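You operate a simulated robot arm through the tools that you are given. There is no shell and no other tool.

You run a simulated two-armed robot. Do the job below in one go: nothing can be reset, and whatever is moved stays where it is left.

TASK
Square up the cream paper stack on the jog table.
Fine: stack on the tray, tray tilted, jog switch on till the edges are even; then switch off, tray level, stack back where it lay; leave the other stacks.

It is judged by the outcome, as a careful person would: the job done as asked, and still so three seconds after it is handed in. It fails if anything else is knocked over, pushed out of place, dropped, spilled or broken.

THE ROBOT
Two 7-joint arms with fingered hands on one trunk that stands fixed in place. Base frame: the origin is at the foot of the trunk, x ahead of it, y to its left, z up. Lengths are in m, angles in degrees, forces in N, time in s.
The left shoulder is at [0.025, 0.215, 1.172], the right one opposite. With the tool pointing down near the work surface each hand reaches from about 0.1 to 0.66 m from the base axis, measured 20 degrees to its own side. Payload 3.6 kg a hand.
Tool frame (each hand has its own): the origin (TCP) lies between the finger pads and is the grasp point; the fingertips stand 0.022 m ahead of it; z points along the fingers, y is the line along which they close. The gripper opens to 0.132 m; its body begins 0.06 m behind the TCP. The gripper is a hand of 4 fingers: y runs from the thumb to the fingers, the wrist lies at [0, 0, -0.203] in the tool frame, and closing takes about 1.5 s.
Orientation is that of the tool frame in the base frame, as a unit quaternion [x, y, z, w]. With the fingers straight down and closing along the base's y, the tool's x points along the base's -x, its y along +y and its z along -z.

THE INTERFACE
- The arms move only by the tool send_rows. It takes "left_series", "right_series" or both (then of equal length, played together; a hand with none holds still); each is a list of rows, each a list of 7 numbers: the turn, a rotation vector about the base's x, y, z in degrees, then the shift along the base's x, y, z in m, then the opening, from 0 (shut) to 1 (fully open). In form: [[ax, ay, az, dx, dy, dz, grip], ...]. A call has 1 to 20 rows; each row is the pose to reach, as a shift and turn from the pose commanded when the call began. Each row takes 0.2 s and may step no farther than 0.05 m and 8.6 degrees from the row before; otherwise, or with a gripper value out of range, the whole call is refused. Where a pose cannot be reached the arm comes as near as it can. A force on the tool above 40 N (or 10 N above the force at the start of the call, whichever is more), or a blocked arm, ends the call early, and 0.2 s more pass. Each finger travels about 0.108 m/s and halts on what it meets, pressing with about 32 N; the grip force reading is that of the motor and also rises with nothing between the fingers. The clock runs only during rows and for 0.2 s after the last one: add rows that repeat a pose to give the fingers time. The reply holds the time, the measured pose of the TCP, the force on the tool along the base axes, the opening and the grip force, in the units named above and with some noise, with the torque about the TCP (base axes, N m) and any sound that the robot's microphone picked up, and new pictures: "show" is both (left out), scene, wrist or none (wrist: the cameras of the hands that moved).
- Cameras (640 x 400 px; columns grow to the right, rows downward): "scene" is now at [0.1626, 0.0339, 1.1069]; the picture's right is [0.37, -0.93, -0.00], its down [-0.14, -0.06, -0.99] and it looks along [0.92, 0.37, -0.16] (base axes); focal length 214 px, centre (320, 200). "left" rides on the left gripper at [-0.053, -0.053, -0.084] in its tool frame; the picture's right is [0.71, -0.71, 0.00], its down [0.53, 0.53, -0.67] and it looks along [0.47, 0.47, 0.74] (tool axes); focal length 247 px, centre (320, 200). "right" rides on the right gripper at [0.053, -0.053, -0.084] in its tool frame; the picture's right is [0.71, 0.71, 0.00], its down [-0.53, 0.53, -0.67] and it looks along [-0.47, 0.47, 0.74] (tool axes); focal length 247 px, centre (320, 200). There is no depth. A picture from a camera that has moved, and an enlarged one, comes with that camera's place and axes in the base frame and with its lens.
- slide_trunk(by): moves the trunk up (or, below 0, down) by that many m; the arms and the scene camera ride with it, the base frame stays. It gives what a move gives, with no picture.
- preshape(shape, hand): the hand has 4 fingers and takes this shape, open, in about a second: jaw (thumb against the fingers, like two jaws); tri (thumb and two fingers); tip (a fingertip pinch); poke (one finger out to press); point (the index stretched); flat (the hand flat); cup (the hand cupped); fist (a fist). The gripper value then closes the fingers along that shape, each until it touches; the sizes above hold for jaw. It gives what a move gives, with no picture.
- head_to(pan, tilt): turns the head with the scene camera to pan (to the left, within 60 degrees either way) and tilt (down, from -29 to 69), counted from straight ahead of the robot (the tilt from the chest, where the trunk bows). It gives what a move gives, and a new picture of the scene camera.
- close_up(camera, box): a new picture of the part [left, top, right, bottom] of that camera's present view, enlarged. No time passes.
- job_done(): hands the job in; it is judged then, once.

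Places have to be worked out from the pictures, the camera data and where the tool is seen. Open the grippers and draw the arms clear of the work before you hand the job in, unless the task says otherwise.

The tools are called after "Emit:" as a command line: name --argument value ..., lists and objects as JSON in quotes. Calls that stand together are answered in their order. send_rows: Moves the arms, as the interface text tells. Its arguments: {"type":"object","properties":{"left_series":{"type":"array","items":{"type":"array","items":{"type":"number"}}},"right_series":{"type":"array","items":{"type":"array","items":{"type":"number"}}},"show":{"type":"string","enum":["both","scene","wrist","none"]}},"required":[]} The other tools are called the same way: slide_trunk (by) moves the trunk up or down; preshape (shape, hand) gives the hand a shape; head_to (pan, tilt) turns the head that bears the scene camera; close_up (camera, box) takes an enlarged picture of a part of a camera's view; job_done () hands the job in.

At the start:

```text
clock: 0.0
left_tcp_pos: [0.3315, 0.4784, 1.1652]
left_orientation: [0.0, 1.0, 0.0, 0.001]
left_wrist_force: [-0.1, 0.0, -0.2]
left_torque: [0.01, -0.01, -0.02]
left_grip_width: 0.1319
left_grasp_force: 0.2
left_shape: jaw
right_tcp_pos: [0.418, 0.0019, 1.1481]
right_orientation: [0.0, 1.0, 0.0, -0.001]
right_wrist_force: [-0.7, -0.5, -0.3]
right_torque: [0.02, -0.01, 0.01]
right_grip_width: 0.132
right_grasp_force: 0.0
right_shape: jaw
trunk travel left (down, up): [-0.45, 0.226]
head pan, tilt (commanded): [21.9, 8.9]
```

scene: 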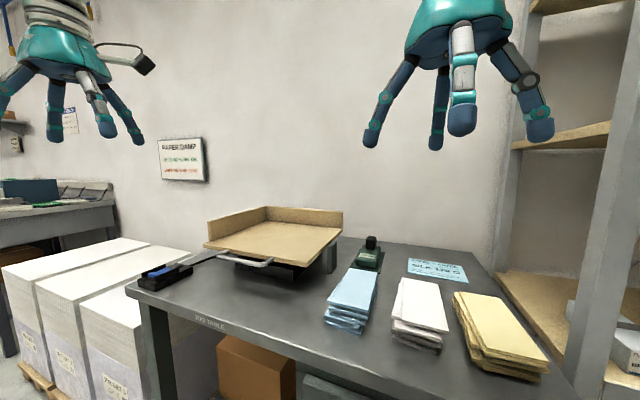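
right: 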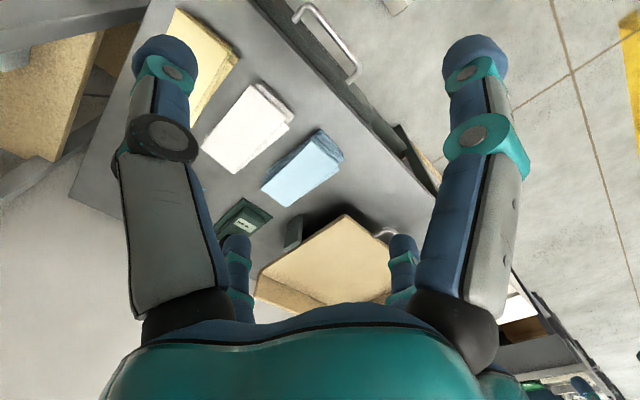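
left: 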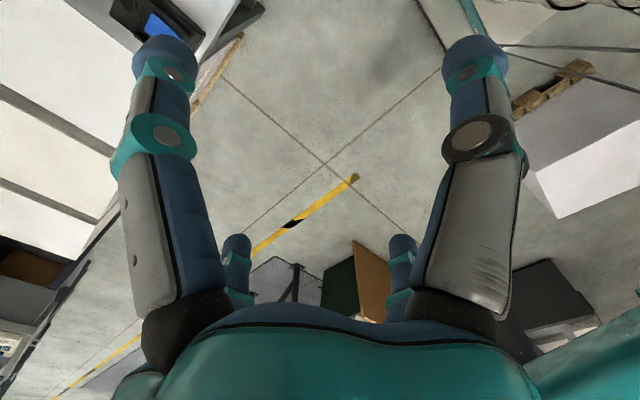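

I'll start by looking closer at the table: the three stacks (blue, white/cream?, yellow), the tray, the switch box, and the notes.

Emit:
close_up --camera "scene" --box '[120, 190, 360, 340]'

Emit:
close_up --camera "scene" --box '[310, 230, 560, 390]'

Emit:
close_up --camera "scene" --box '[150, 130, 220, 190]'

Emit:
close_up --camera "right" --box '[100, 0, 440, 320]'

```text
2.67 times, centred on (240, 265) of scene
camera zoom: at [0.1626, 0.0339, 1.1069], right [0.37, -0.93, 0.0], down [-0.14, -0.06, -0.99], along [0.92, 0.37, -0.16], focal length 572 px, centre (533, 27)
```

zoom: 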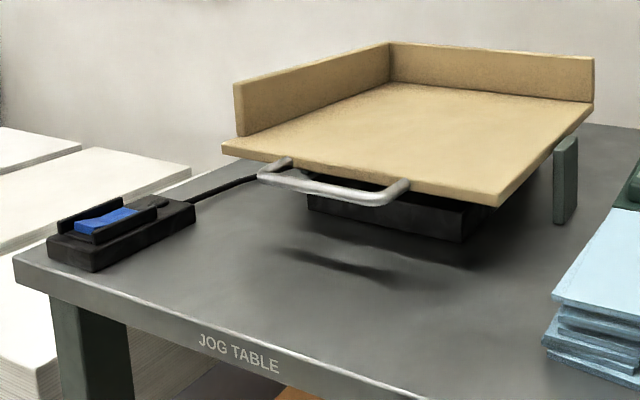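

```text
2.50 times, centred on (435, 310) of scene
camera zoom: at [0.1626, 0.0339, 1.1069], right [0.37, -0.93, 0.0], down [-0.14, -0.06, -0.99], along [0.92, 0.37, -0.16], focal length 536 px, centre (32, -75)
```

zoom: 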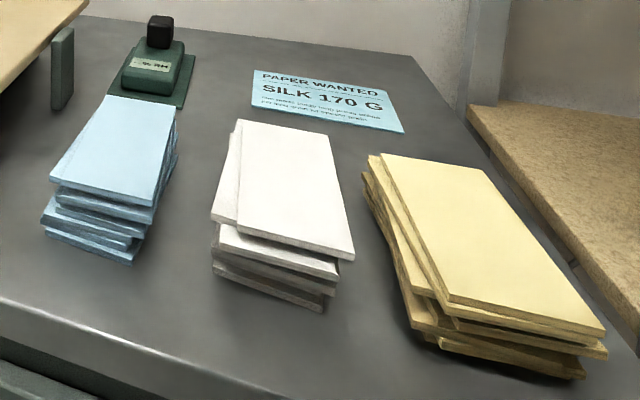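

```text
6.67 times, centred on (185, 160) of scene
camera zoom: at [0.1626, 0.0339, 1.1069], right [0.37, -0.93, 0.0], down [-0.14, -0.06, -0.99], along [0.92, 0.37, -0.16], focal length 1430 px, centre (1220, 467)
```

zoom: 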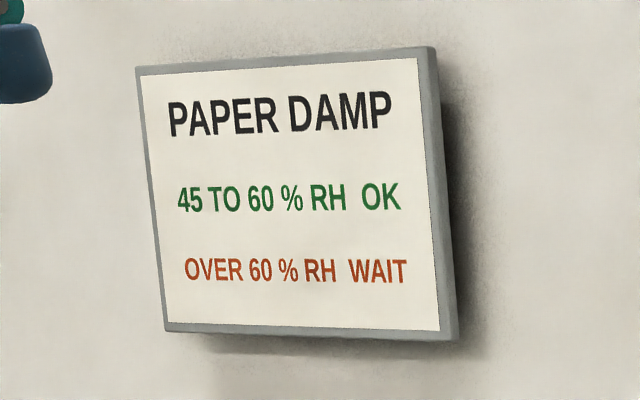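

```text
1.25 times, centred on (270, 160) of right
camera zoom: at [0.3648, -0.0526, 1.232], right [-0.71, 0.71, 0.0], down [0.53, 0.53, 0.67], along [0.47, 0.47, -0.74], focal length 309 px, centre (382, 250)
```

zoom: 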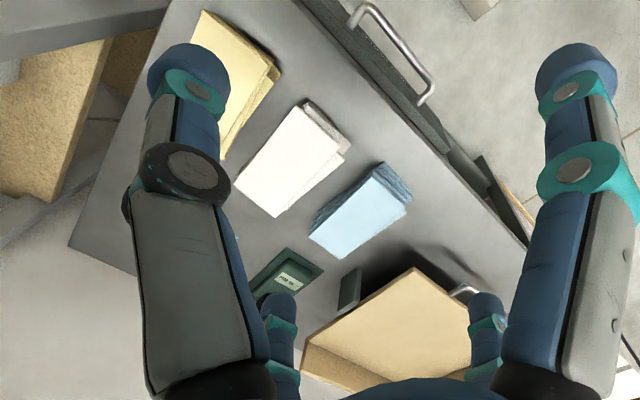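

The damp board says 45–60 % RH is OK; the green meter on the table shows a reading. I'll zoom on that meter, the notice, and the switch.

Emit:
close_up --camera "scene" --box '[345, 228, 395, 278]'

Emit:
close_up --camera "scene" --box '[395, 250, 475, 290]'

Emit:
close_up --camera "scene" --box '[125, 250, 205, 300]'

Emit:
close_up --camera "right" --box '[200, 180, 280, 240]'

Emit:
head_to --pan 0 --tilt 40

```text
8.00 times, centred on (370, 253) of scene
camera zoom: at [0.1626, 0.0339, 1.1069], right [0.37, -0.93, 0.0], down [-0.14, -0.06, -0.99], along [0.92, 0.37, -0.16], focal length 1716 px, centre (-80, -224)
```

zoom: 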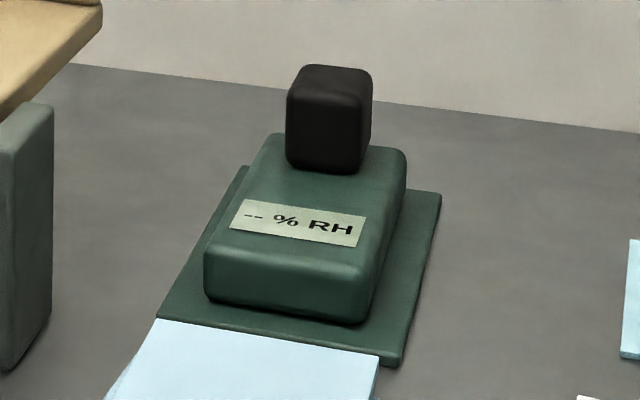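

```text
8.00 times, centred on (435, 270) of scene
camera zoom: at [0.1626, 0.0339, 1.1069], right [0.37, -0.93, 0.0], down [-0.14, -0.06, -0.99], along [0.92, 0.37, -0.16], focal length 1716 px, centre (-600, -360)
```

zoom: 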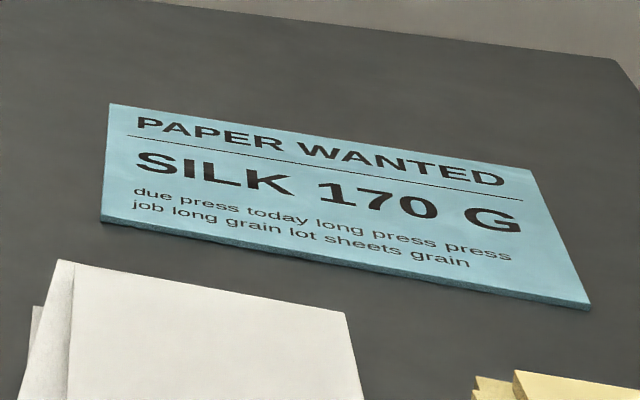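

```text
8.00 times, centred on (165, 275) of scene
camera zoom: at [0.1626, 0.0339, 1.1069], right [0.37, -0.93, 0.0], down [-0.14, -0.06, -0.99], along [0.92, 0.37, -0.16], focal length 1716 px, centre (1560, -400)
```

zoom: 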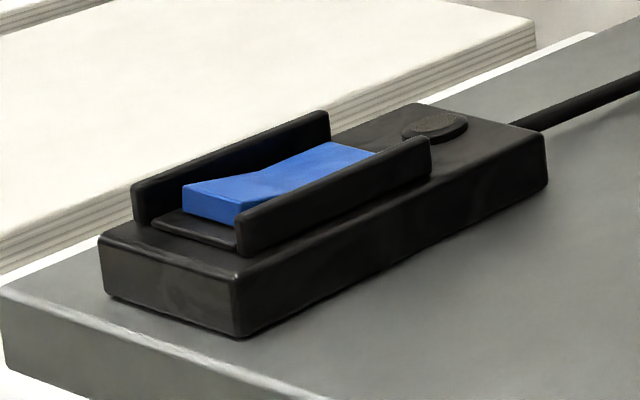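

```text
6.67 times, centred on (240, 210) of right
camera zoom: at [0.3648, -0.0526, 1.232], right [-0.71, 0.71, 0.0], down [0.53, 0.53, 0.67], along [0.47, 0.47, -0.74], focal length 1646 px, centre (853, 133)
```

zoom: 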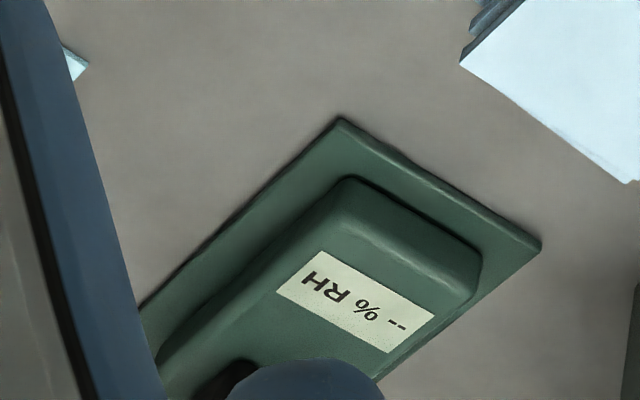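

```text
clock: 1.0
left_tcp_pos: [0.3308, 0.4784, 1.1649]
left_orientation: [0.001, 1.0, 0.0, 0.0]
left_wrist_force: [-0.7, 1.0, -0.1]
left_torque: [-0.02, 0.03, 0.0]
left_grip_width: 0.1322
left_grasp_force: 0.1
left_shape: jaw
right_tcp_pos: [0.4186, 0.0009, 1.1498]
right_orientation: [0.0, 1.0, -0.001, -0.001]
right_wrist_force: [0.1, 0.0, 0.3]
right_torque: [0.02, -0.01, 0.01]
right_grip_width: 0.1319
right_grasp_force: 0.0
right_shape: jaw
trunk travel left (down, up): [-0.45, 0.226]
head pan, tilt (commanded): [0.0, 40.0]
camera scene: at [0.1615, -0.0007, 1.0575], right [0.0, -1.0, 0.0], down [-0.64, 0.0, -0.77], along [0.77, 0.0, -0.64], focal length 214 px, centre (320, 200)
```

scene: 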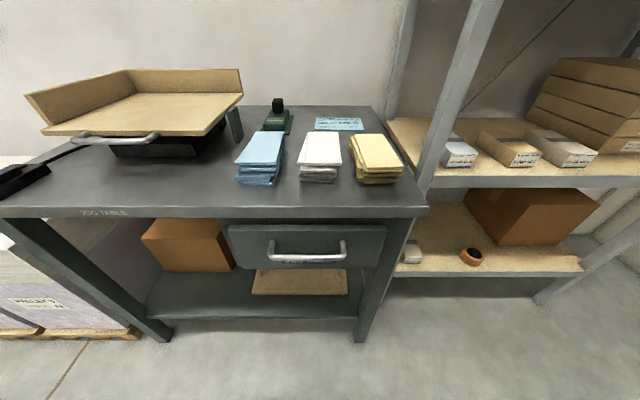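

The meter reads "--" (nothing measured); it isn't part of the asked job. Now I zoom on the stacks and the tray from this viewpoint to triangulate positions.

Emit:
close_up --camera "scene" --box '[225, 90, 425, 215]'

Emit:
close_up --camera "scene" --box '[0, 60, 250, 220]'

Emit:
close_up --camera "scene" --box '[330, 120, 430, 200]'

Emit:
close_up --camera "right" --box '[140, 0, 300, 110]'

```text
3.20 times, centred on (325, 152) of scene
camera zoom: at [0.1615, -0.0007, 1.0575], right [0.0, -1.0, 0.0], down [-0.64, 0.0, -0.77], along [0.77, 0.0, -0.64], focal length 686 px, centre (304, 352)
```

zoom: 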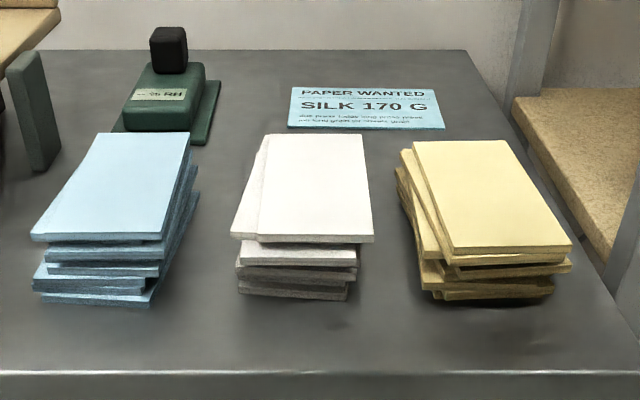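

```text
2.50 times, centred on (125, 140) of scene
camera zoom: at [0.1615, -0.0007, 1.0575], right [0.0, -1.0, 0.0], down [-0.64, 0.0, -0.77], along [0.77, 0.0, -0.64], focal length 536 px, centre (808, 350)
```

zoom: 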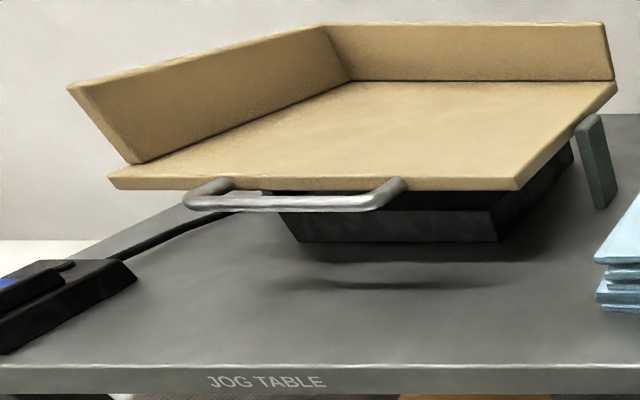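

```text
5.00 times, centred on (380, 160) of scene
camera zoom: at [0.1615, -0.0007, 1.0575], right [0.0, -1.0, 0.0], down [-0.64, 0.0, -0.77], along [0.77, 0.0, -0.64], focal length 1072 px, centre (20, 400)
```

zoom: 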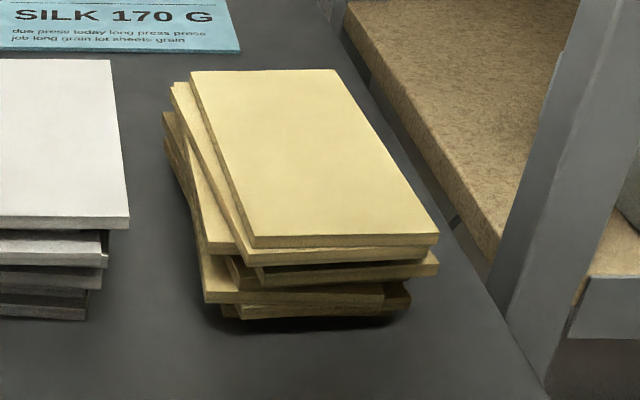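

```text
3.64 times, centred on (220, 55) of right
camera zoom: at [0.3648, -0.0526, 1.2325], right [-0.71, 0.71, 0.0], down [0.53, 0.53, 0.67], along [0.47, 0.47, -0.74], focal length 898 px, centre (684, 727)
```

zoom: 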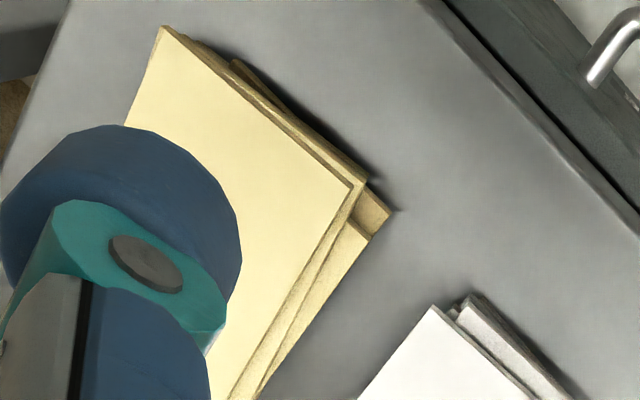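

Triangulating the head and right-wrist views: the yellow (cream) stack's top is at about z 0.842, spanning x 0.51–0.67 and y -0.16…-0.087; the tray floor is about z 0.886, spanning x 0.575–0.875 and y 0.23–0.57, with fences at the back and left. I move the right hand left to get a better look at the tray mechanism.

Emit:
send_rows --right_series '[[0, 0, 0, -0.02, 0.04, 0.01, 1], [0, 0, 0, -0.04, 0.08, 0.02, 1], [0, 0, 0, -0.06, 0.12, 0.03, 1], [0, 0, 0, -0.06, 0.12, 0.03, 1]]' --show "wrist"

Emit:
head_to --pan 35 --tilt 25

```text
clock: 2.0
left_tcp_pos: [0.3319, 0.4777, 1.1643]
left_orientation: [0.0, 1.0, 0.0, -0.001]
left_wrist_force: [0.2, -0.4, 0.0]
left_torque: [0.01, 0.0, -0.02]
left_grip_width: 0.1319
left_grasp_force: 0.0
left_shape: jaw
right_tcp_pos: [0.3584, 0.1206, 1.1775]
right_orientation: [0.002, 1.0, 0.001, -0.002]
right_wrist_force: [0.1, -0.4, 0.7]
right_torque: [0.0, 0.01, -0.02]
right_grip_width: 0.1318
right_grasp_force: 0.1
right_shape: jaw
trunk travel left (down, up): [-0.45, 0.226]
head pan, tilt (commanded): [0.0, 40.0]
camera right: at [0.3044, 0.0669, 1.2612], right [-0.7, 0.71, 0.0], down [0.53, 0.52, 0.67], along [0.47, 0.47, -0.74], focal length 247 px, centre (320, 200)
```

right: 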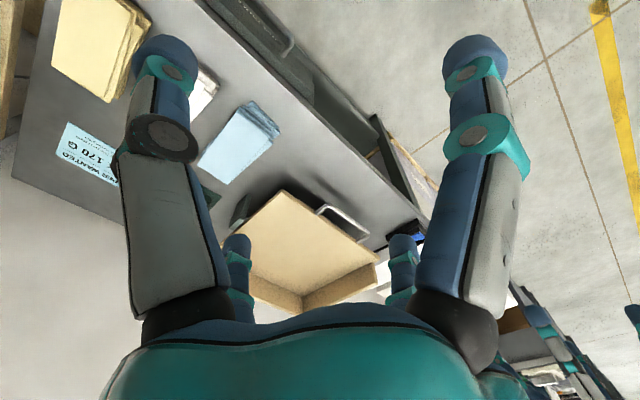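

```text
clock: 3.0
left_tcp_pos: [0.3306, 0.4783, 1.1646]
left_orientation: [-0.001, 1.0, 0.0, 0.0]
left_wrist_force: [0.3, 0.9, 0.2]
left_torque: [0.0, 0.02, 0.03]
left_grip_width: 0.1319
left_grasp_force: 0.1
left_shape: jaw
right_tcp_pos: [0.3561, 0.1219, 1.1793]
right_orientation: [0.003, 1.0, 0.0, 0.001]
right_wrist_force: [-0.5, 0.2, 0.9]
right_torque: [-0.03, -0.01, 0.01]
right_grip_width: 0.1318
right_grasp_force: 0.0
right_shape: jaw
trunk travel left (down, up): [-0.45, 0.226]
head pan, tilt (commanded): [35.0, 25.0]
camera scene: at [0.1519, 0.052, 1.0808], right [0.57, -0.82, 0.0], down [-0.35, -0.24, -0.91], along [0.74, 0.52, -0.42], focal length 214 px, centre (320, 200)
```

scene: 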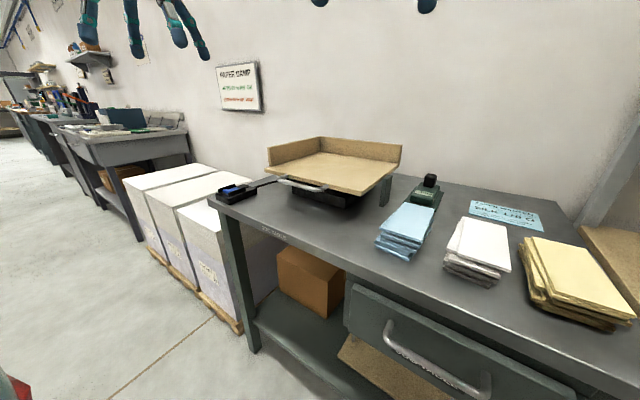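

Zooming into the tray from both viewpoints to understand the hinge, handle, and green post.

Emit:
close_up --camera "right" --box '[200, 170, 430, 320]'

Emit:
close_up --camera "scene" --box '[200, 120, 440, 270]'

Emit:
close_up --camera "scene" --box '[260, 130, 410, 220]'

Emit:
close_up --camera "right" --box '[20, 0, 300, 200]'

```text
2.67 times, centred on (315, 245) of right
camera zoom: at [0.3031, 0.0678, 1.2618], right [-0.71, 0.71, 0.0], down [0.53, 0.52, 0.67], along [0.47, 0.47, -0.74], focal length 659 px, centre (333, 80)
```

zoom: 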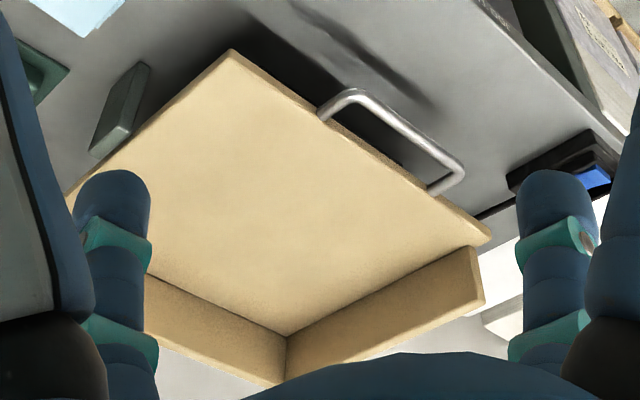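

```text
2.67 times, centred on (320, 195) of scene
camera zoom: at [0.1519, 0.052, 1.0808], right [0.57, -0.82, 0.0], down [-0.35, -0.24, -0.91], along [0.74, 0.52, -0.42], focal length 572 px, centre (320, 213)
```

zoom: 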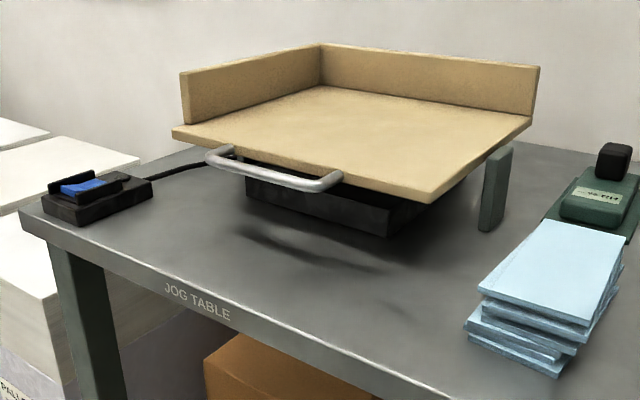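

```text
4.27 times, centred on (335, 175) of scene
camera zoom: at [0.1519, 0.052, 1.0808], right [0.57, -0.82, 0.0], down [-0.35, -0.24, -0.91], along [0.74, 0.52, -0.42], focal length 915 px, centre (256, 307)
```

zoom: 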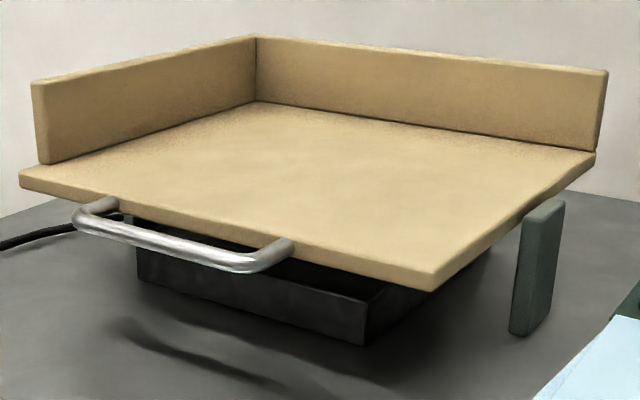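

```text
2.00 times, centred on (160, 100) of right
camera zoom: at [0.3031, 0.0678, 1.2618], right [-0.71, 0.71, 0.0], down [0.53, 0.52, 0.67], along [0.47, 0.47, -0.74], focal length 494 px, centre (640, 400)
```

zoom: 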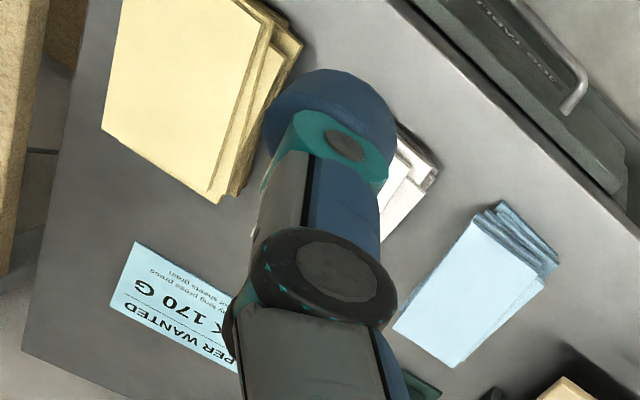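

The tray seems to pivot about a y-axis bracket mid-way (post near x 0.72), with the handle bar at about (0.543, 0.396, 0.88) and the rocker switch near (0.50, 0.63). Before planning the grip I need to see how the hand's fingers are arranged, so I turn the head to view the hands.

Emit:
head_to --pan 22 --tilt -10

Emit:
send_rows --right_series '[[0, 0, 0, 0.02, -0.04, 0, 0.7], [0, 0, 0, 0.05, -0.08, 0, 0.5], [0, 0, 0, 0.08, -0.1, 0, 0.5], [0, 0, 0, 0.08, -0.1, 0, 0.5]]' --show "both"

```text
clock: 4.0
left_tcp_pos: [0.3308, 0.4779, 1.1649]
left_orientation: [0.0, 1.0, 0.0, 0.0]
left_wrist_force: [0.7, -0.3, 0.2]
left_torque: [0.0, 0.03, -0.01]
left_grip_width: 0.1319
left_grasp_force: 0.0
left_shape: jaw
right_tcp_pos: [0.3573, 0.1219, 1.178]
right_orientation: [0.002, 1.0, 0.002, 0.001]
right_wrist_force: [0.2, -0.2, -0.2]
right_torque: [0.01, -0.02, 0.01]
right_grip_width: 0.1321
right_grasp_force: 0.1
right_shape: jaw
trunk travel left (down, up): [-0.45, 0.226]
head pan, tilt (commanded): [22.0, -10.0]
camera scene: at [0.1546, 0.0308, 1.1363], right [0.37, -0.93, 0.0], down [0.16, 0.06, -0.99], along [0.91, 0.37, 0.17], focal length 214 px, centre (320, 200)
```

scene: 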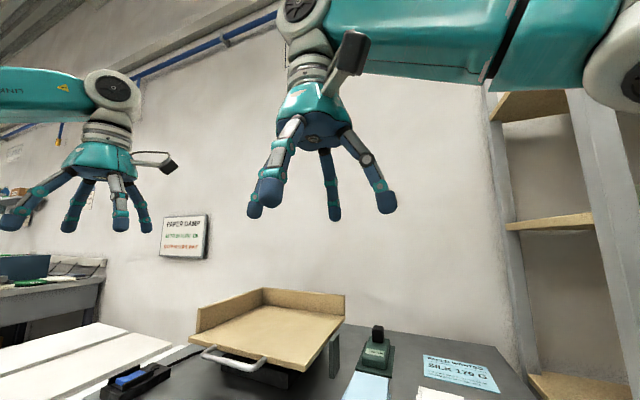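

```text
clock: 5.0
left_tcp_pos: [0.3299, 0.4783, 1.1651]
left_orientation: [0.0, 1.0, 0.0, 0.0]
left_wrist_force: [0.4, 0.1, 0.8]
left_torque: [-0.05, 0.0, 0.0]
left_grip_width: 0.1319
left_grasp_force: 0.2
left_shape: jaw
right_tcp_pos: [0.437, 0.0202, 1.1782]
right_orientation: [0.0, 1.0, 0.0, 0.0]
right_wrist_force: [0.3, 0.1, 0.3]
right_torque: [0.04, 0.01, 0.0]
right_grip_width: 0.0664
right_grasp_force: 0.0
right_shape: jaw
trunk travel left (down, up): [-0.45, 0.226]
head pan, tilt (commanded): [22.0, -10.0]
camera scene: at [0.1543, 0.0311, 1.1365], right [0.37, -0.93, 0.0], down [0.16, 0.06, -0.98], along [0.91, 0.37, 0.17], focal length 214 px, centre (320, 200)
camera right: at [0.383, -0.0332, 1.2615], right [-0.71, 0.71, 0.0], down [0.53, 0.53, 0.67], along [0.47, 0.47, -0.74], focal length 247 px, centre (320, 200)
```

scene: 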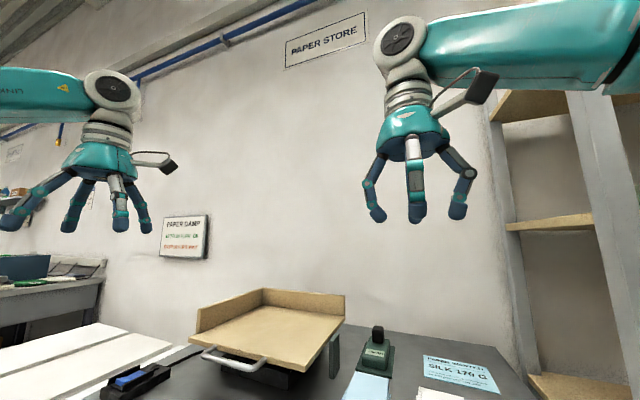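
right: 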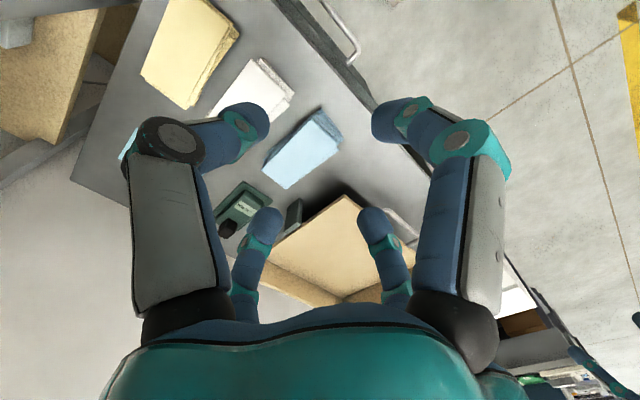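

All four fingers seem arranged in a cross and bend together in "jaw"; for a stack 0.16 m long I need the ±x fingers out of the way. I try the "tip" shape on the right hand and look.

Emit:
preshape --hand "right" --shape "tip"

Emit:
send_rows --right_series '[[0, 0, 0, 0, 0, 0, 1], [0, 0, 0, 0, 0, 0, 1]]' --show "both"

Emit:
close_up --camera "scene" --box '[340, 80, 500, 240]'

Emit:
close_up --camera "scene" --box '[0, 60, 190, 240]'

```text
clock: 5.9
left_tcp_pos: [0.3305, 0.4779, 1.1654]
left_orientation: [0.001, 1.0, 0.0, 0.0]
left_wrist_force: [-0.2, -0.2, -0.1]
left_torque: [-0.05, 0.02, 0.01]
left_grip_width: 0.1322
left_grasp_force: 0.1
left_shape: jaw
right_tcp_pos: [0.4372, 0.0207, 1.1773]
right_orientation: [0.0, 1.0, -0.001, 0.0]
right_wrist_force: [-0.3, -0.6, -0.4]
right_torque: [0.0, 0.07, 0.02]
right_grip_width: 0.1319
right_grasp_force: 0.1
right_shape: tip
trunk travel left (down, up): [-0.45, 0.226]
head pan, tilt (commanded): [22.0, -10.0]
```

```text
clock: 6.5
left_tcp_pos: [0.3311, 0.4775, 1.1656]
left_orientation: [0.0, 1.0, 0.0, 0.0]
left_wrist_force: [-0.5, -0.5, 0.0]
left_torque: [0.02, 0.03, 0.01]
left_grip_width: 0.1319
left_grasp_force: 0.0
left_shape: jaw
right_tcp_pos: [0.4378, 0.0215, 1.1789]
right_orientation: [0.0, 1.0, 0.001, -0.001]
right_wrist_force: [0.1, -0.4, -0.3]
right_torque: [-0.02, 0.01, 0.01]
right_grip_width: 0.1321
right_grasp_force: 0.1
right_shape: tip
trunk travel left (down, up): [-0.45, 0.226]
head pan, tilt (commanded): [22.0, -10.0]
camera scene: at [0.1547, 0.0308, 1.1364], right [0.37, -0.93, 0.0], down [0.16, 0.06, -0.98], along [0.91, 0.37, 0.17], focal length 214 px, centre (320, 200)
camera right: at [0.3832, -0.0332, 1.2613], right [-0.71, 0.71, 0.0], down [0.53, 0.53, 0.67], along [0.47, 0.47, -0.74], focal length 247 px, centre (320, 200)
```

scene: 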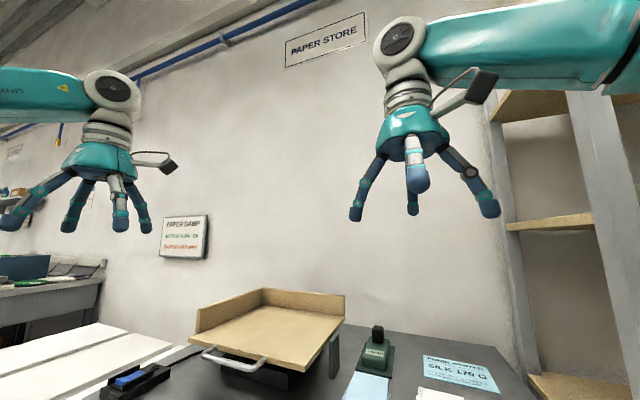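
right: 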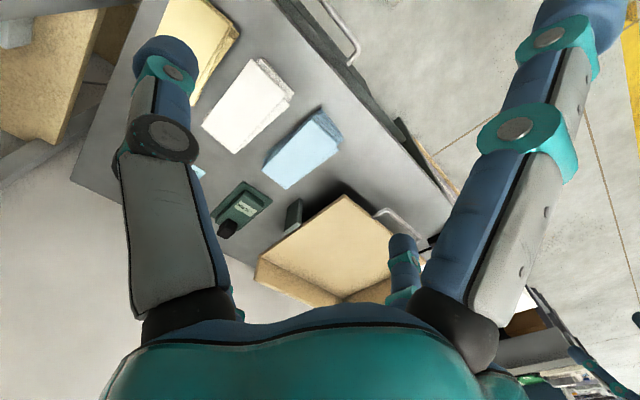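

```text
2.50 times, centred on (420, 160) of scene
camera zoom: at [0.1547, 0.0308, 1.1364], right [0.37, -0.93, 0.0], down [0.16, 0.06, -0.98], along [0.91, 0.37, 0.17], focal length 536 px, centre (70, 300)
```

zoom: 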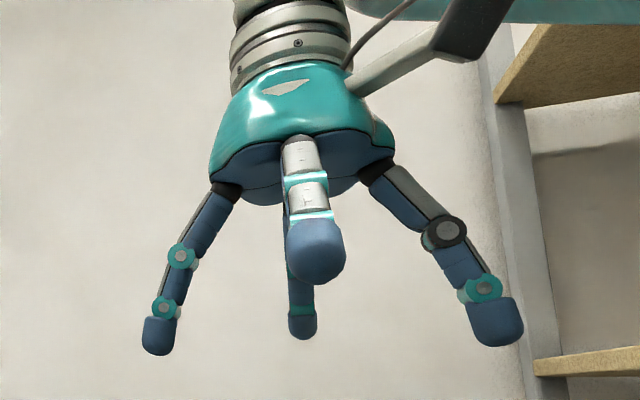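

```text
2.22 times, centred on (95, 150) of scene
camera zoom: at [0.1547, 0.0308, 1.1364], right [0.37, -0.93, 0.0], down [0.16, 0.06, -0.98], along [0.91, 0.37, 0.17], focal length 477 px, centre (820, 311)
```

zoom: 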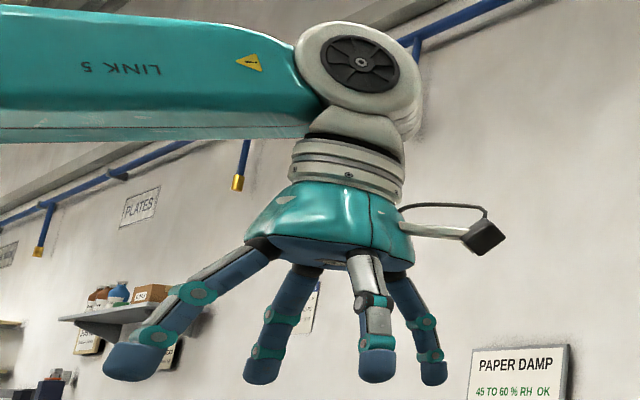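

In "tip" the ±x fingers splay outward (about ±0.11 m) while the ±y pair stays opposed. I close it partway to see which fingers actually move.

Emit:
send_rows --right_series '[[0, 0, 0, 0, 0, 0, 0.5], [0, 0, 0, 0, 0, 0, 0.5], [0, 0, 0, 0, 0, 0, 0.5], [0, 0, 0, 0, 0, 0, 0.5]]' --show "both"

Emit:
close_up --camera "scene" --box '[340, 80, 500, 240]'

Emit:
preshape --hand "right" --shape "tri"

Emit:
close_up --camera "scene" --box '[340, 80, 500, 240]'

Emit:
close_up --camera "right" --box '[0, 0, 640, 400]'

```text
clock: 7.5
left_tcp_pos: [0.3319, 0.4786, 1.1645]
left_orientation: [-0.001, 1.0, -0.001, 0.0]
left_wrist_force: [-0.5, 0.7, 0.3]
left_torque: [-0.01, 0.01, 0.01]
left_grip_width: 0.1321
left_grasp_force: 0.2
left_shape: jaw
right_tcp_pos: [0.4371, 0.0198, 1.1779]
right_orientation: [0.0, 1.0, 0.0, 0.0]
right_wrist_force: [-0.3, 0.7, -0.2]
right_torque: [-0.01, 0.04, 0.03]
right_grip_width: 0.0666
right_grasp_force: 0.0
right_shape: tip
trunk travel left (down, up): [-0.45, 0.226]
head pan, tilt (commanded): [22.0, -10.0]
camera scene: at [0.1547, 0.0308, 1.1364], right [0.37, -0.93, 0.0], down [0.16, 0.06, -0.98], along [0.91, 0.37, 0.17], focal length 214 px, centre (320, 200)
camera right: at [0.3832, -0.0332, 1.2614], right [-0.71, 0.71, 0.0], down [0.53, 0.53, 0.67], along [0.47, 0.47, -0.74], focal length 247 px, centre (320, 200)
```

scene: 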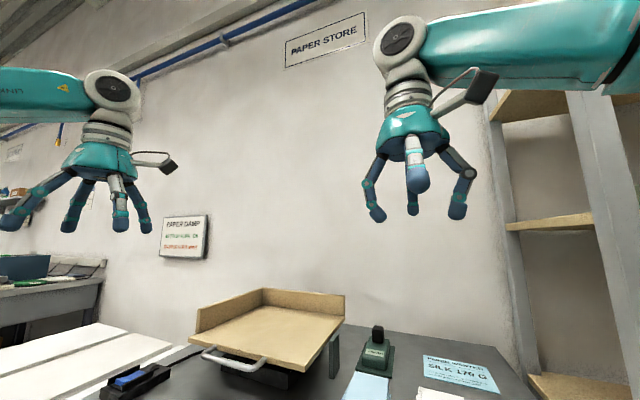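
right: 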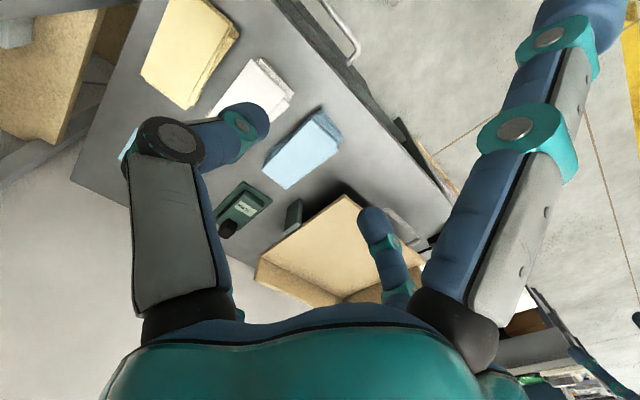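

```text
2.50 times, centred on (420, 160) of scene
camera zoom: at [0.1547, 0.0308, 1.1364], right [0.37, -0.93, 0.0], down [0.16, 0.06, -0.98], along [0.91, 0.37, 0.17], focal length 536 px, centre (70, 300)
```

zoom: 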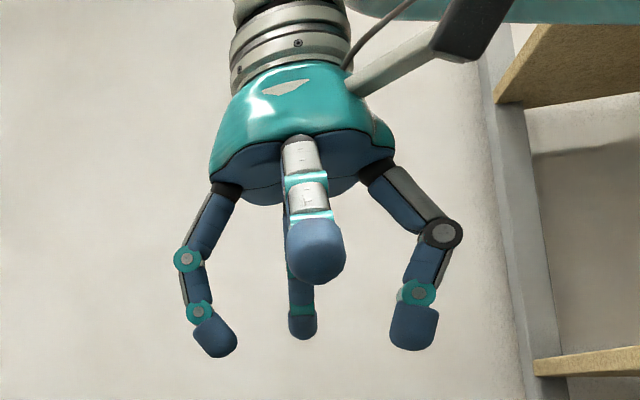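

```text
clock: 8.4
left_tcp_pos: [0.3315, 0.479, 1.164]
left_orientation: [0.0, 1.0, 0.0, -0.001]
left_wrist_force: [0.2, -0.8, 0.0]
left_torque: [-0.01, -0.01, -0.01]
left_grip_width: 0.1317
left_grasp_force: 0.0
left_shape: jaw
right_tcp_pos: [0.4373, 0.0209, 1.1783]
right_orientation: [0.0, 1.0, 0.0, -0.001]
right_wrist_force: [0.0, 0.0, 0.0]
right_torque: [0.01, 0.0, 0.01]
right_grip_width: 0.132
right_grasp_force: 0.1
right_shape: tri
trunk travel left (down, up): [-0.45, 0.226]
head pan, tilt (commanded): [22.0, -10.0]
```

```text
2.50 times, centred on (420, 160) of scene
camera zoom: at [0.1547, 0.0308, 1.1364], right [0.37, -0.93, 0.0], down [0.16, 0.06, -0.98], along [0.91, 0.37, 0.17], focal length 536 px, centre (70, 300)
```

zoom: 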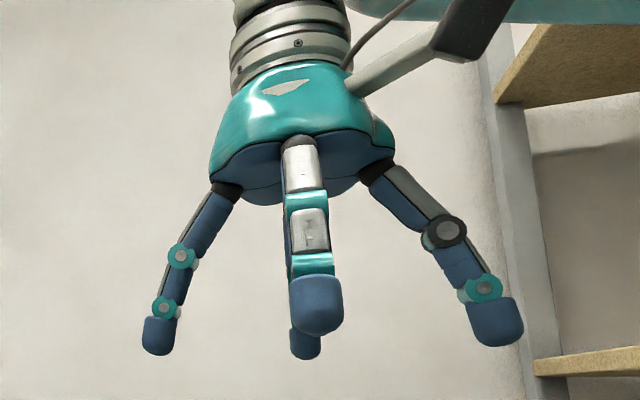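

```text
1.00 times, centred on (320, 200) of right (not enlarged: the box is as wide or as high as the picture)
camera zoom: at [0.3832, -0.0332, 1.2614], right [-0.71, 0.71, 0.0], down [0.53, 0.53, 0.67], along [0.47, 0.47, -0.74], focal length 247 px, centre (320, 200)
```

zoom: 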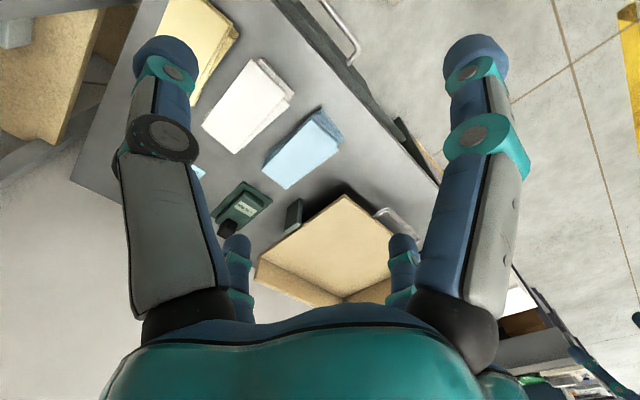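

"Tip" moves only the ±y pair, which suits the stack. Next I need the true arm reach: I carry the left hand forward over the tray, staying well above it (fingertips ≥ 0.98), to see how far a tool-down pose gets.

Emit:
send_rows --left_series '[[0, 0, 0, 0.035, -0.015, -0.014, 1], [0, 0, 0, 0.07, -0.03, -0.028, 1], [0, 0, 0, 0.105, -0.045, -0.041, 1], [0, 0, 0, 0.14, -0.06, -0.055, 1], [0, 0, 0, 0.175, -0.075, -0.069, 1], [0, 0, 0, 0.21, -0.09, -0.083, 1], [0, 0, 0, 0.245, -0.105, -0.096, 1], [0, 0, 0, 0.28, -0.12, -0.11, 1], [0, 0, 0, 0.315, -0.135, -0.124, 1], [0, 0, 0, 0.35, -0.15, -0.138, 1], [0, 0, 0, 0.385, -0.165, -0.151, 1], [0, 0, 0, 0.42, -0.18, -0.165, 1], [0, 0, 0, 0.42, -0.18, -0.165, 1]]' --show "both"

```text
clock: 11.2
left_tcp_pos: [0.6451, 0.3236, 1.0245]
left_orientation: [0.001, 1.0, 0.001, 0.0]
left_wrist_force: [-0.1, -0.3, 0.1]
left_torque: [0.01, 0.01, 0.01]
left_grip_width: 0.1319
left_grasp_force: 0.1
left_shape: jaw
left hand out of reach, approached as far as the arm can: row 9, 10, 11, 12, 13
right_tcp_pos: [0.4383, 0.0196, 1.1782]
right_orientation: [-0.001, 1.0, -0.001, -0.001]
right_wrist_force: [0.0, -0.9, -0.2]
right_torque: [0.01, -0.02, -0.02]
right_grip_width: 0.1318
right_grasp_force: 0.0
right_shape: tri
trunk travel left (down, up): [-0.45, 0.226]
head pan, tilt (commanded): [22.0, -10.0]
camera scene: at [0.1552, 0.0303, 1.1364], right [0.37, -0.93, 0.0], down [0.16, 0.07, -0.98], along [0.91, 0.37, 0.17], focal length 214 px, centre (320, 200)
camera left: at [0.7005, 0.2707, 1.1084], right [-0.71, -0.71, 0.0], down [-0.52, 0.53, 0.67], along [-0.47, 0.47, -0.74], focal length 247 px, centre (320, 200)
```

scene: 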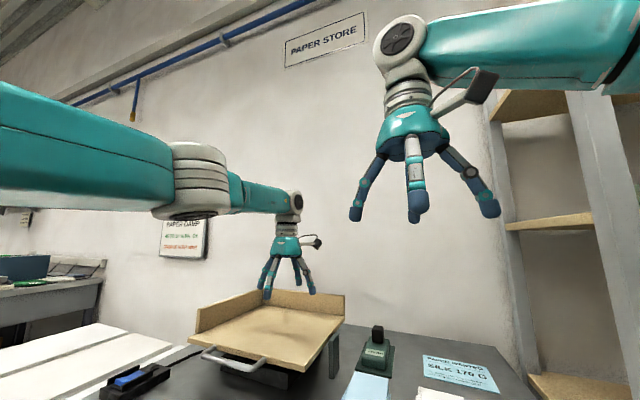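
left: 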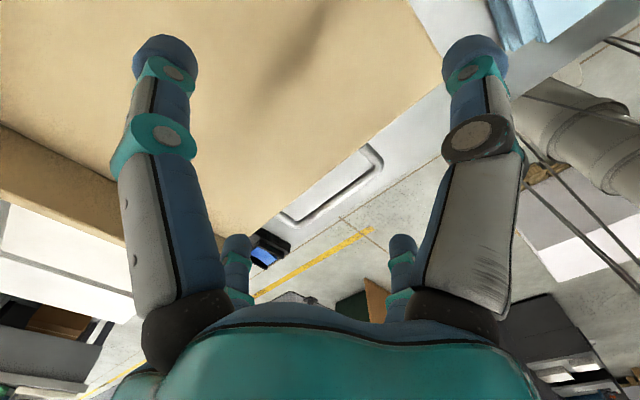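

Tool-down reach is about 0.632 m shoulder-to-wrist. I bring the left hand back to a comfortable place and give it the "tip" shape for gripping the tray handle.

Emit:
send_rows --left_series '[[0, 0, 0, -0.04, 0.01, 0.02, 1], [0, 0, 0, -0.08, 0.02, 0.04, 1], [0, 0, 0, -0.12, 0.03, 0.06, 1], [0, 0, 0, -0.16, 0.04, 0.08, 1], [0, 0, 0, -0.2, 0.05, 0.1, 1], [0, 0, 0, -0.24, 0.06, 0.1, 1], [0, 0, 0, -0.28, 0.07, 0.1, 1], [0, 0, 0, -0.32, 0.08, 0.1, 1], [0, 0, 0, -0.36, 0.09, 0.1, 1]]' --show "none"

Emit:
preshape --hand "left" --shape "tip"

```text
clock: 13.2
left_tcp_pos: [0.2837, 0.4106, 1.1244]
left_orientation: [0.001, 1.0, -0.001, 0.001]
left_wrist_force: [0.4, 0.2, 0.0]
left_torque: [0.04, -0.04, 0.02]
left_grip_width: 0.1317
left_grasp_force: 0.2
left_shape: jaw
right_tcp_pos: [0.4357, 0.0191, 1.1791]
right_orientation: [0.0, 1.0, 0.001, 0.001]
right_wrist_force: [-0.1, -0.6, 0.1]
right_torque: [0.03, -0.01, -0.01]
right_grip_width: 0.1322
right_grasp_force: 0.1
right_shape: tri
trunk travel left (down, up): [-0.45, 0.226]
head pan, tilt (commanded): [22.0, -10.0]
```

```text
clock: 14.1
left_tcp_pos: [0.2857, 0.4114, 1.1224]
left_orientation: [0.0, 1.0, 0.001, 0.0]
left_wrist_force: [1.3, -0.1, 0.1]
left_torque: [0.01, 0.01, -0.03]
left_grip_width: 0.1319
left_grasp_force: 0.0
left_shape: tip
right_tcp_pos: [0.4368, 0.0208, 1.178]
right_orientation: [0.001, 1.0, 0.0, 0.0]
right_wrist_force: [0.3, -0.6, -0.5]
right_torque: [0.04, -0.02, 0.01]
right_grip_width: 0.1324
right_grasp_force: 0.0
right_shape: tri
trunk travel left (down, up): [-0.45, 0.226]
head pan, tilt (commanded): [22.0, -10.0]
```

The commanded pose follows the reached one. Now I rotate the left hand so the fingers point forward (+x), thumb above / finger below, and bring it in front of the handle.

Emit:
send_rows --left_series '[[-4.62, -4.62, 4.62, 0.01, 0, -0.012, 1], [-9.24, -9.24, 9.24, 0.02, 0, -0.024, 1], [-13.86, -13.86, 13.86, 0.03, 0, -0.036, 1], [-18.48, -18.48, 18.48, 0.04, 0, -0.048, 1], [-23.09, -23.09, 23.09, 0.05, 0, -0.06, 1], [-27.71, -27.71, 27.71, 0.06, 0, -0.072, 1], [-32.33, -32.33, 32.33, 0.07, 0, -0.084, 1], [-36.95, -36.95, 36.95, 0.08, 0, -0.096, 1], [-41.57, -41.57, 41.57, 0.09, -0.003, -0.108, 1], [-46.19, -46.19, 46.19, 0.1, -0.006, -0.12, 1], [-50.81, -50.81, 50.81, 0.11, -0.009, -0.132, 1], [-55.43, -55.43, 55.43, 0.12, -0.012, -0.144, 1], [-60.04, -60.04, 60.04, 0.13, -0.014, -0.156, 1], [-64.66, -64.66, 64.66, 0.135, -0.015, -0.168, 1], [-69.28, -69.28, 69.28, 0.135, -0.015, -0.18, 1], [-69.28, -69.28, 69.28, 0.135, -0.015, -0.19, 1]]' --show "wrist"

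Emit:
head_to --pan 35 --tilt 18

```text
clock: 17.5
left_tcp_pos: [0.42, 0.3983, 0.934]
left_orientation: [0.5, -0.5, 0.5, -0.5]
left_wrist_force: [0.3, 0.5, 0.5]
left_torque: [-0.01, -0.07, 0.0]
left_grip_width: 0.1318
left_grasp_force: 0.1
left_shape: tip
right_tcp_pos: [0.4374, 0.0201, 1.1786]
right_orientation: [0.0, 1.0, 0.0, 0.0]
right_wrist_force: [-0.3, 0.8, -0.8]
right_torque: [-0.04, 0.01, 0.01]
right_grip_width: 0.1321
right_grasp_force: 0.0
right_shape: tri
trunk travel left (down, up): [-0.45, 0.226]
head pan, tilt (commanded): [22.0, -10.0]
camera left: at [0.3374, 0.4525, 0.9872], right [0.0, -0.71, 0.71], down [-0.67, -0.53, -0.53], along [0.74, -0.47, -0.47], focal length 247 px, centre (320, 200)
```

left: 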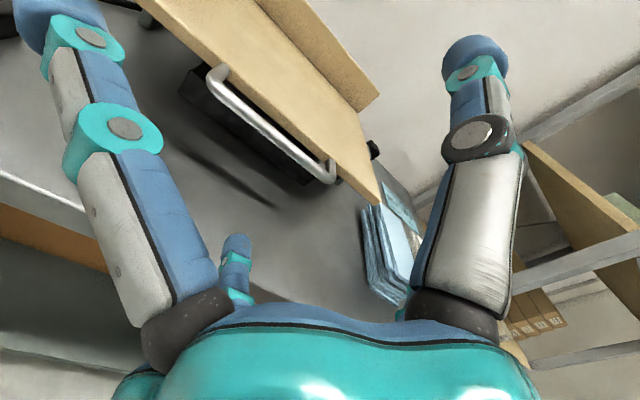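

```text
clock: 18.4
left_tcp_pos: [0.4203, 0.3979, 0.9338]
left_orientation: [0.5, -0.499, 0.501, -0.5]
left_wrist_force: [0.2, 0.8, -0.3]
left_torque: [0.02, 0.0, -0.03]
left_grip_width: 0.1317
left_grasp_force: 0.0
left_shape: tip
right_tcp_pos: [0.4373, 0.0194, 1.1779]
right_orientation: [0.0, 1.0, 0.0, 0.0]
right_wrist_force: [0.0, -0.8, 0.3]
right_torque: [0.02, -0.03, 0.01]
right_grip_width: 0.132
right_grasp_force: 0.0
right_shape: tri
trunk travel left (down, up): [-0.45, 0.226]
head pan, tilt (commanded): [35.0, 18.0]
camera scene: at [0.1529, 0.0527, 1.0922], right [0.57, -0.82, 0.0], down [-0.25, -0.18, -0.95], along [0.78, 0.55, -0.31], focal length 214 px, centre (320, 200)
```

scene: 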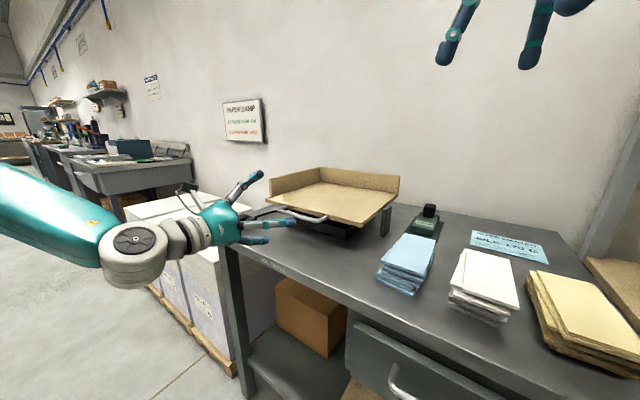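

The hand is in front of the handle. I zoom in to pin down the bar's position before approaching.

Emit:
close_up --camera "left" --box '[160, 0, 400, 220]'

Emit:
close_up --camera "scene" --box '[180, 150, 420, 270]'

```text
1.82 times, centred on (280, 110) of left
camera zoom: at [0.3375, 0.4525, 0.9873], right [0.0, -0.71, 0.71], down [-0.67, -0.53, -0.53], along [0.74, -0.47, -0.47], focal length 449 px, centre (393, 364)
```

zoom: 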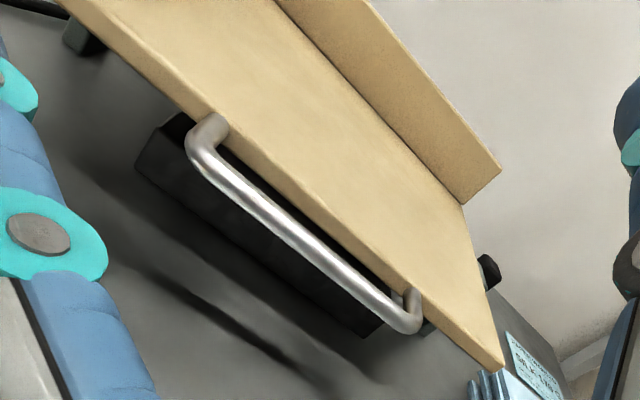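

```text
2.67 times, centred on (300, 210) of scene
camera zoom: at [0.1529, 0.0527, 1.0922], right [0.57, -0.82, 0.0], down [-0.25, -0.18, -0.95], along [0.78, 0.55, -0.31], focal length 572 px, centre (373, 173)
```

zoom: 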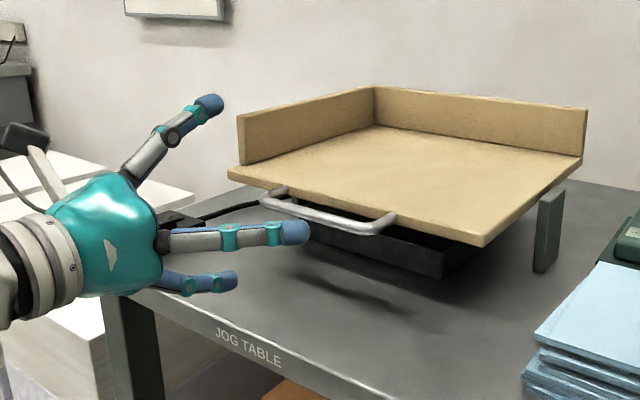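

Combining the views, the bar lies near (0.535, 0.395, 0.884). I pitch the fingers down about 18°, half-close them, and move to a pre-grasp just in front of the bar.

Emit:
send_rows --left_series '[[0, 8, 0, 0.01, 0, -0.005, 0.8], [0, 16, 0, 0.02, -0.003, -0.015, 0.6], [0, 18, 0, 0.04, -0.003, -0.028, 0.5], [0, 18, 0, 0.05, -0.003, -0.033, 0.5], [0, 18, 0, 0.05, -0.003, -0.033, 0.5]]' --show "both"

Emit:
close_up --camera "scene" --box '[180, 150, 420, 270]'

```text
clock: 19.6
left_tcp_pos: [0.4694, 0.3948, 0.8998]
left_orientation: [0.573, -0.572, 0.415, -0.415]
left_wrist_force: [0.8, 0.0, 0.0]
left_torque: [0.02, 0.02, 0.01]
left_grip_width: 0.0663
left_grasp_force: 0.1
left_shape: tip
right_tcp_pos: [0.4375, 0.0214, 1.1779]
right_orientation: [-0.001, 1.0, 0.0, -0.001]
right_wrist_force: [-0.4, 0.2, 1.2]
right_torque: [-0.02, -0.04, 0.01]
right_grip_width: 0.132
right_grasp_force: 0.0
right_shape: tri
trunk travel left (down, up): [-0.45, 0.226]
head pan, tilt (commanded): [35.0, 18.0]
camera scene: at [0.1529, 0.0527, 1.0921], right [0.57, -0.82, 0.0], down [-0.25, -0.18, -0.95], along [0.78, 0.55, -0.31], focal length 214 px, centre (320, 200)
camera left: at [0.4079, 0.4495, 0.9782], right [0.22, -0.71, 0.67], down [-0.8, -0.53, -0.29], along [0.56, -0.47, -0.68], focal length 247 px, centre (320, 200)
```

scene: 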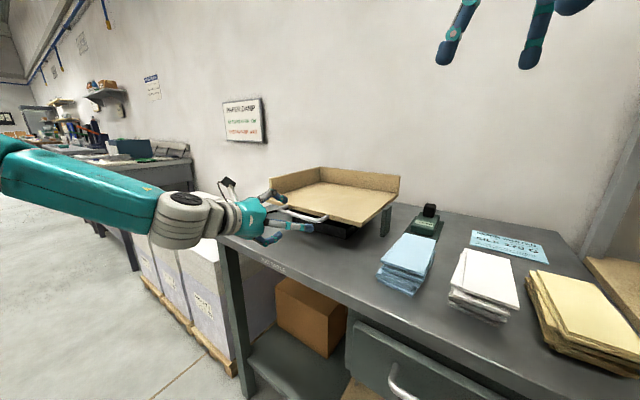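
left: 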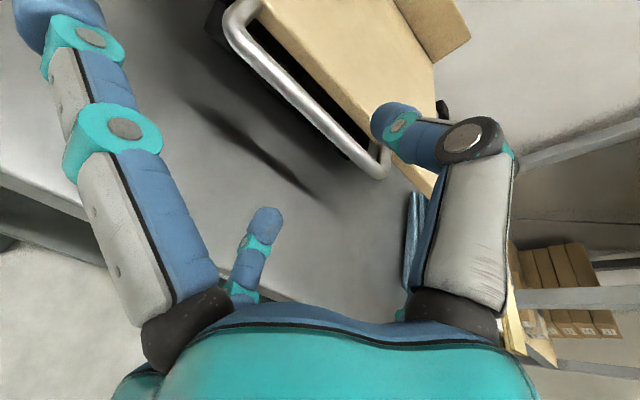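

```text
2.67 times, centred on (300, 210) of scene
camera zoom: at [0.1529, 0.0527, 1.0921], right [0.57, -0.82, 0.0], down [-0.25, -0.18, -0.95], along [0.78, 0.55, -0.31], focal length 572 px, centre (373, 173)
```

zoom: 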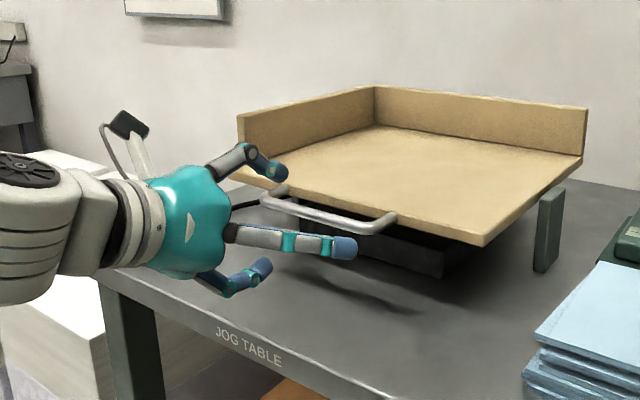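

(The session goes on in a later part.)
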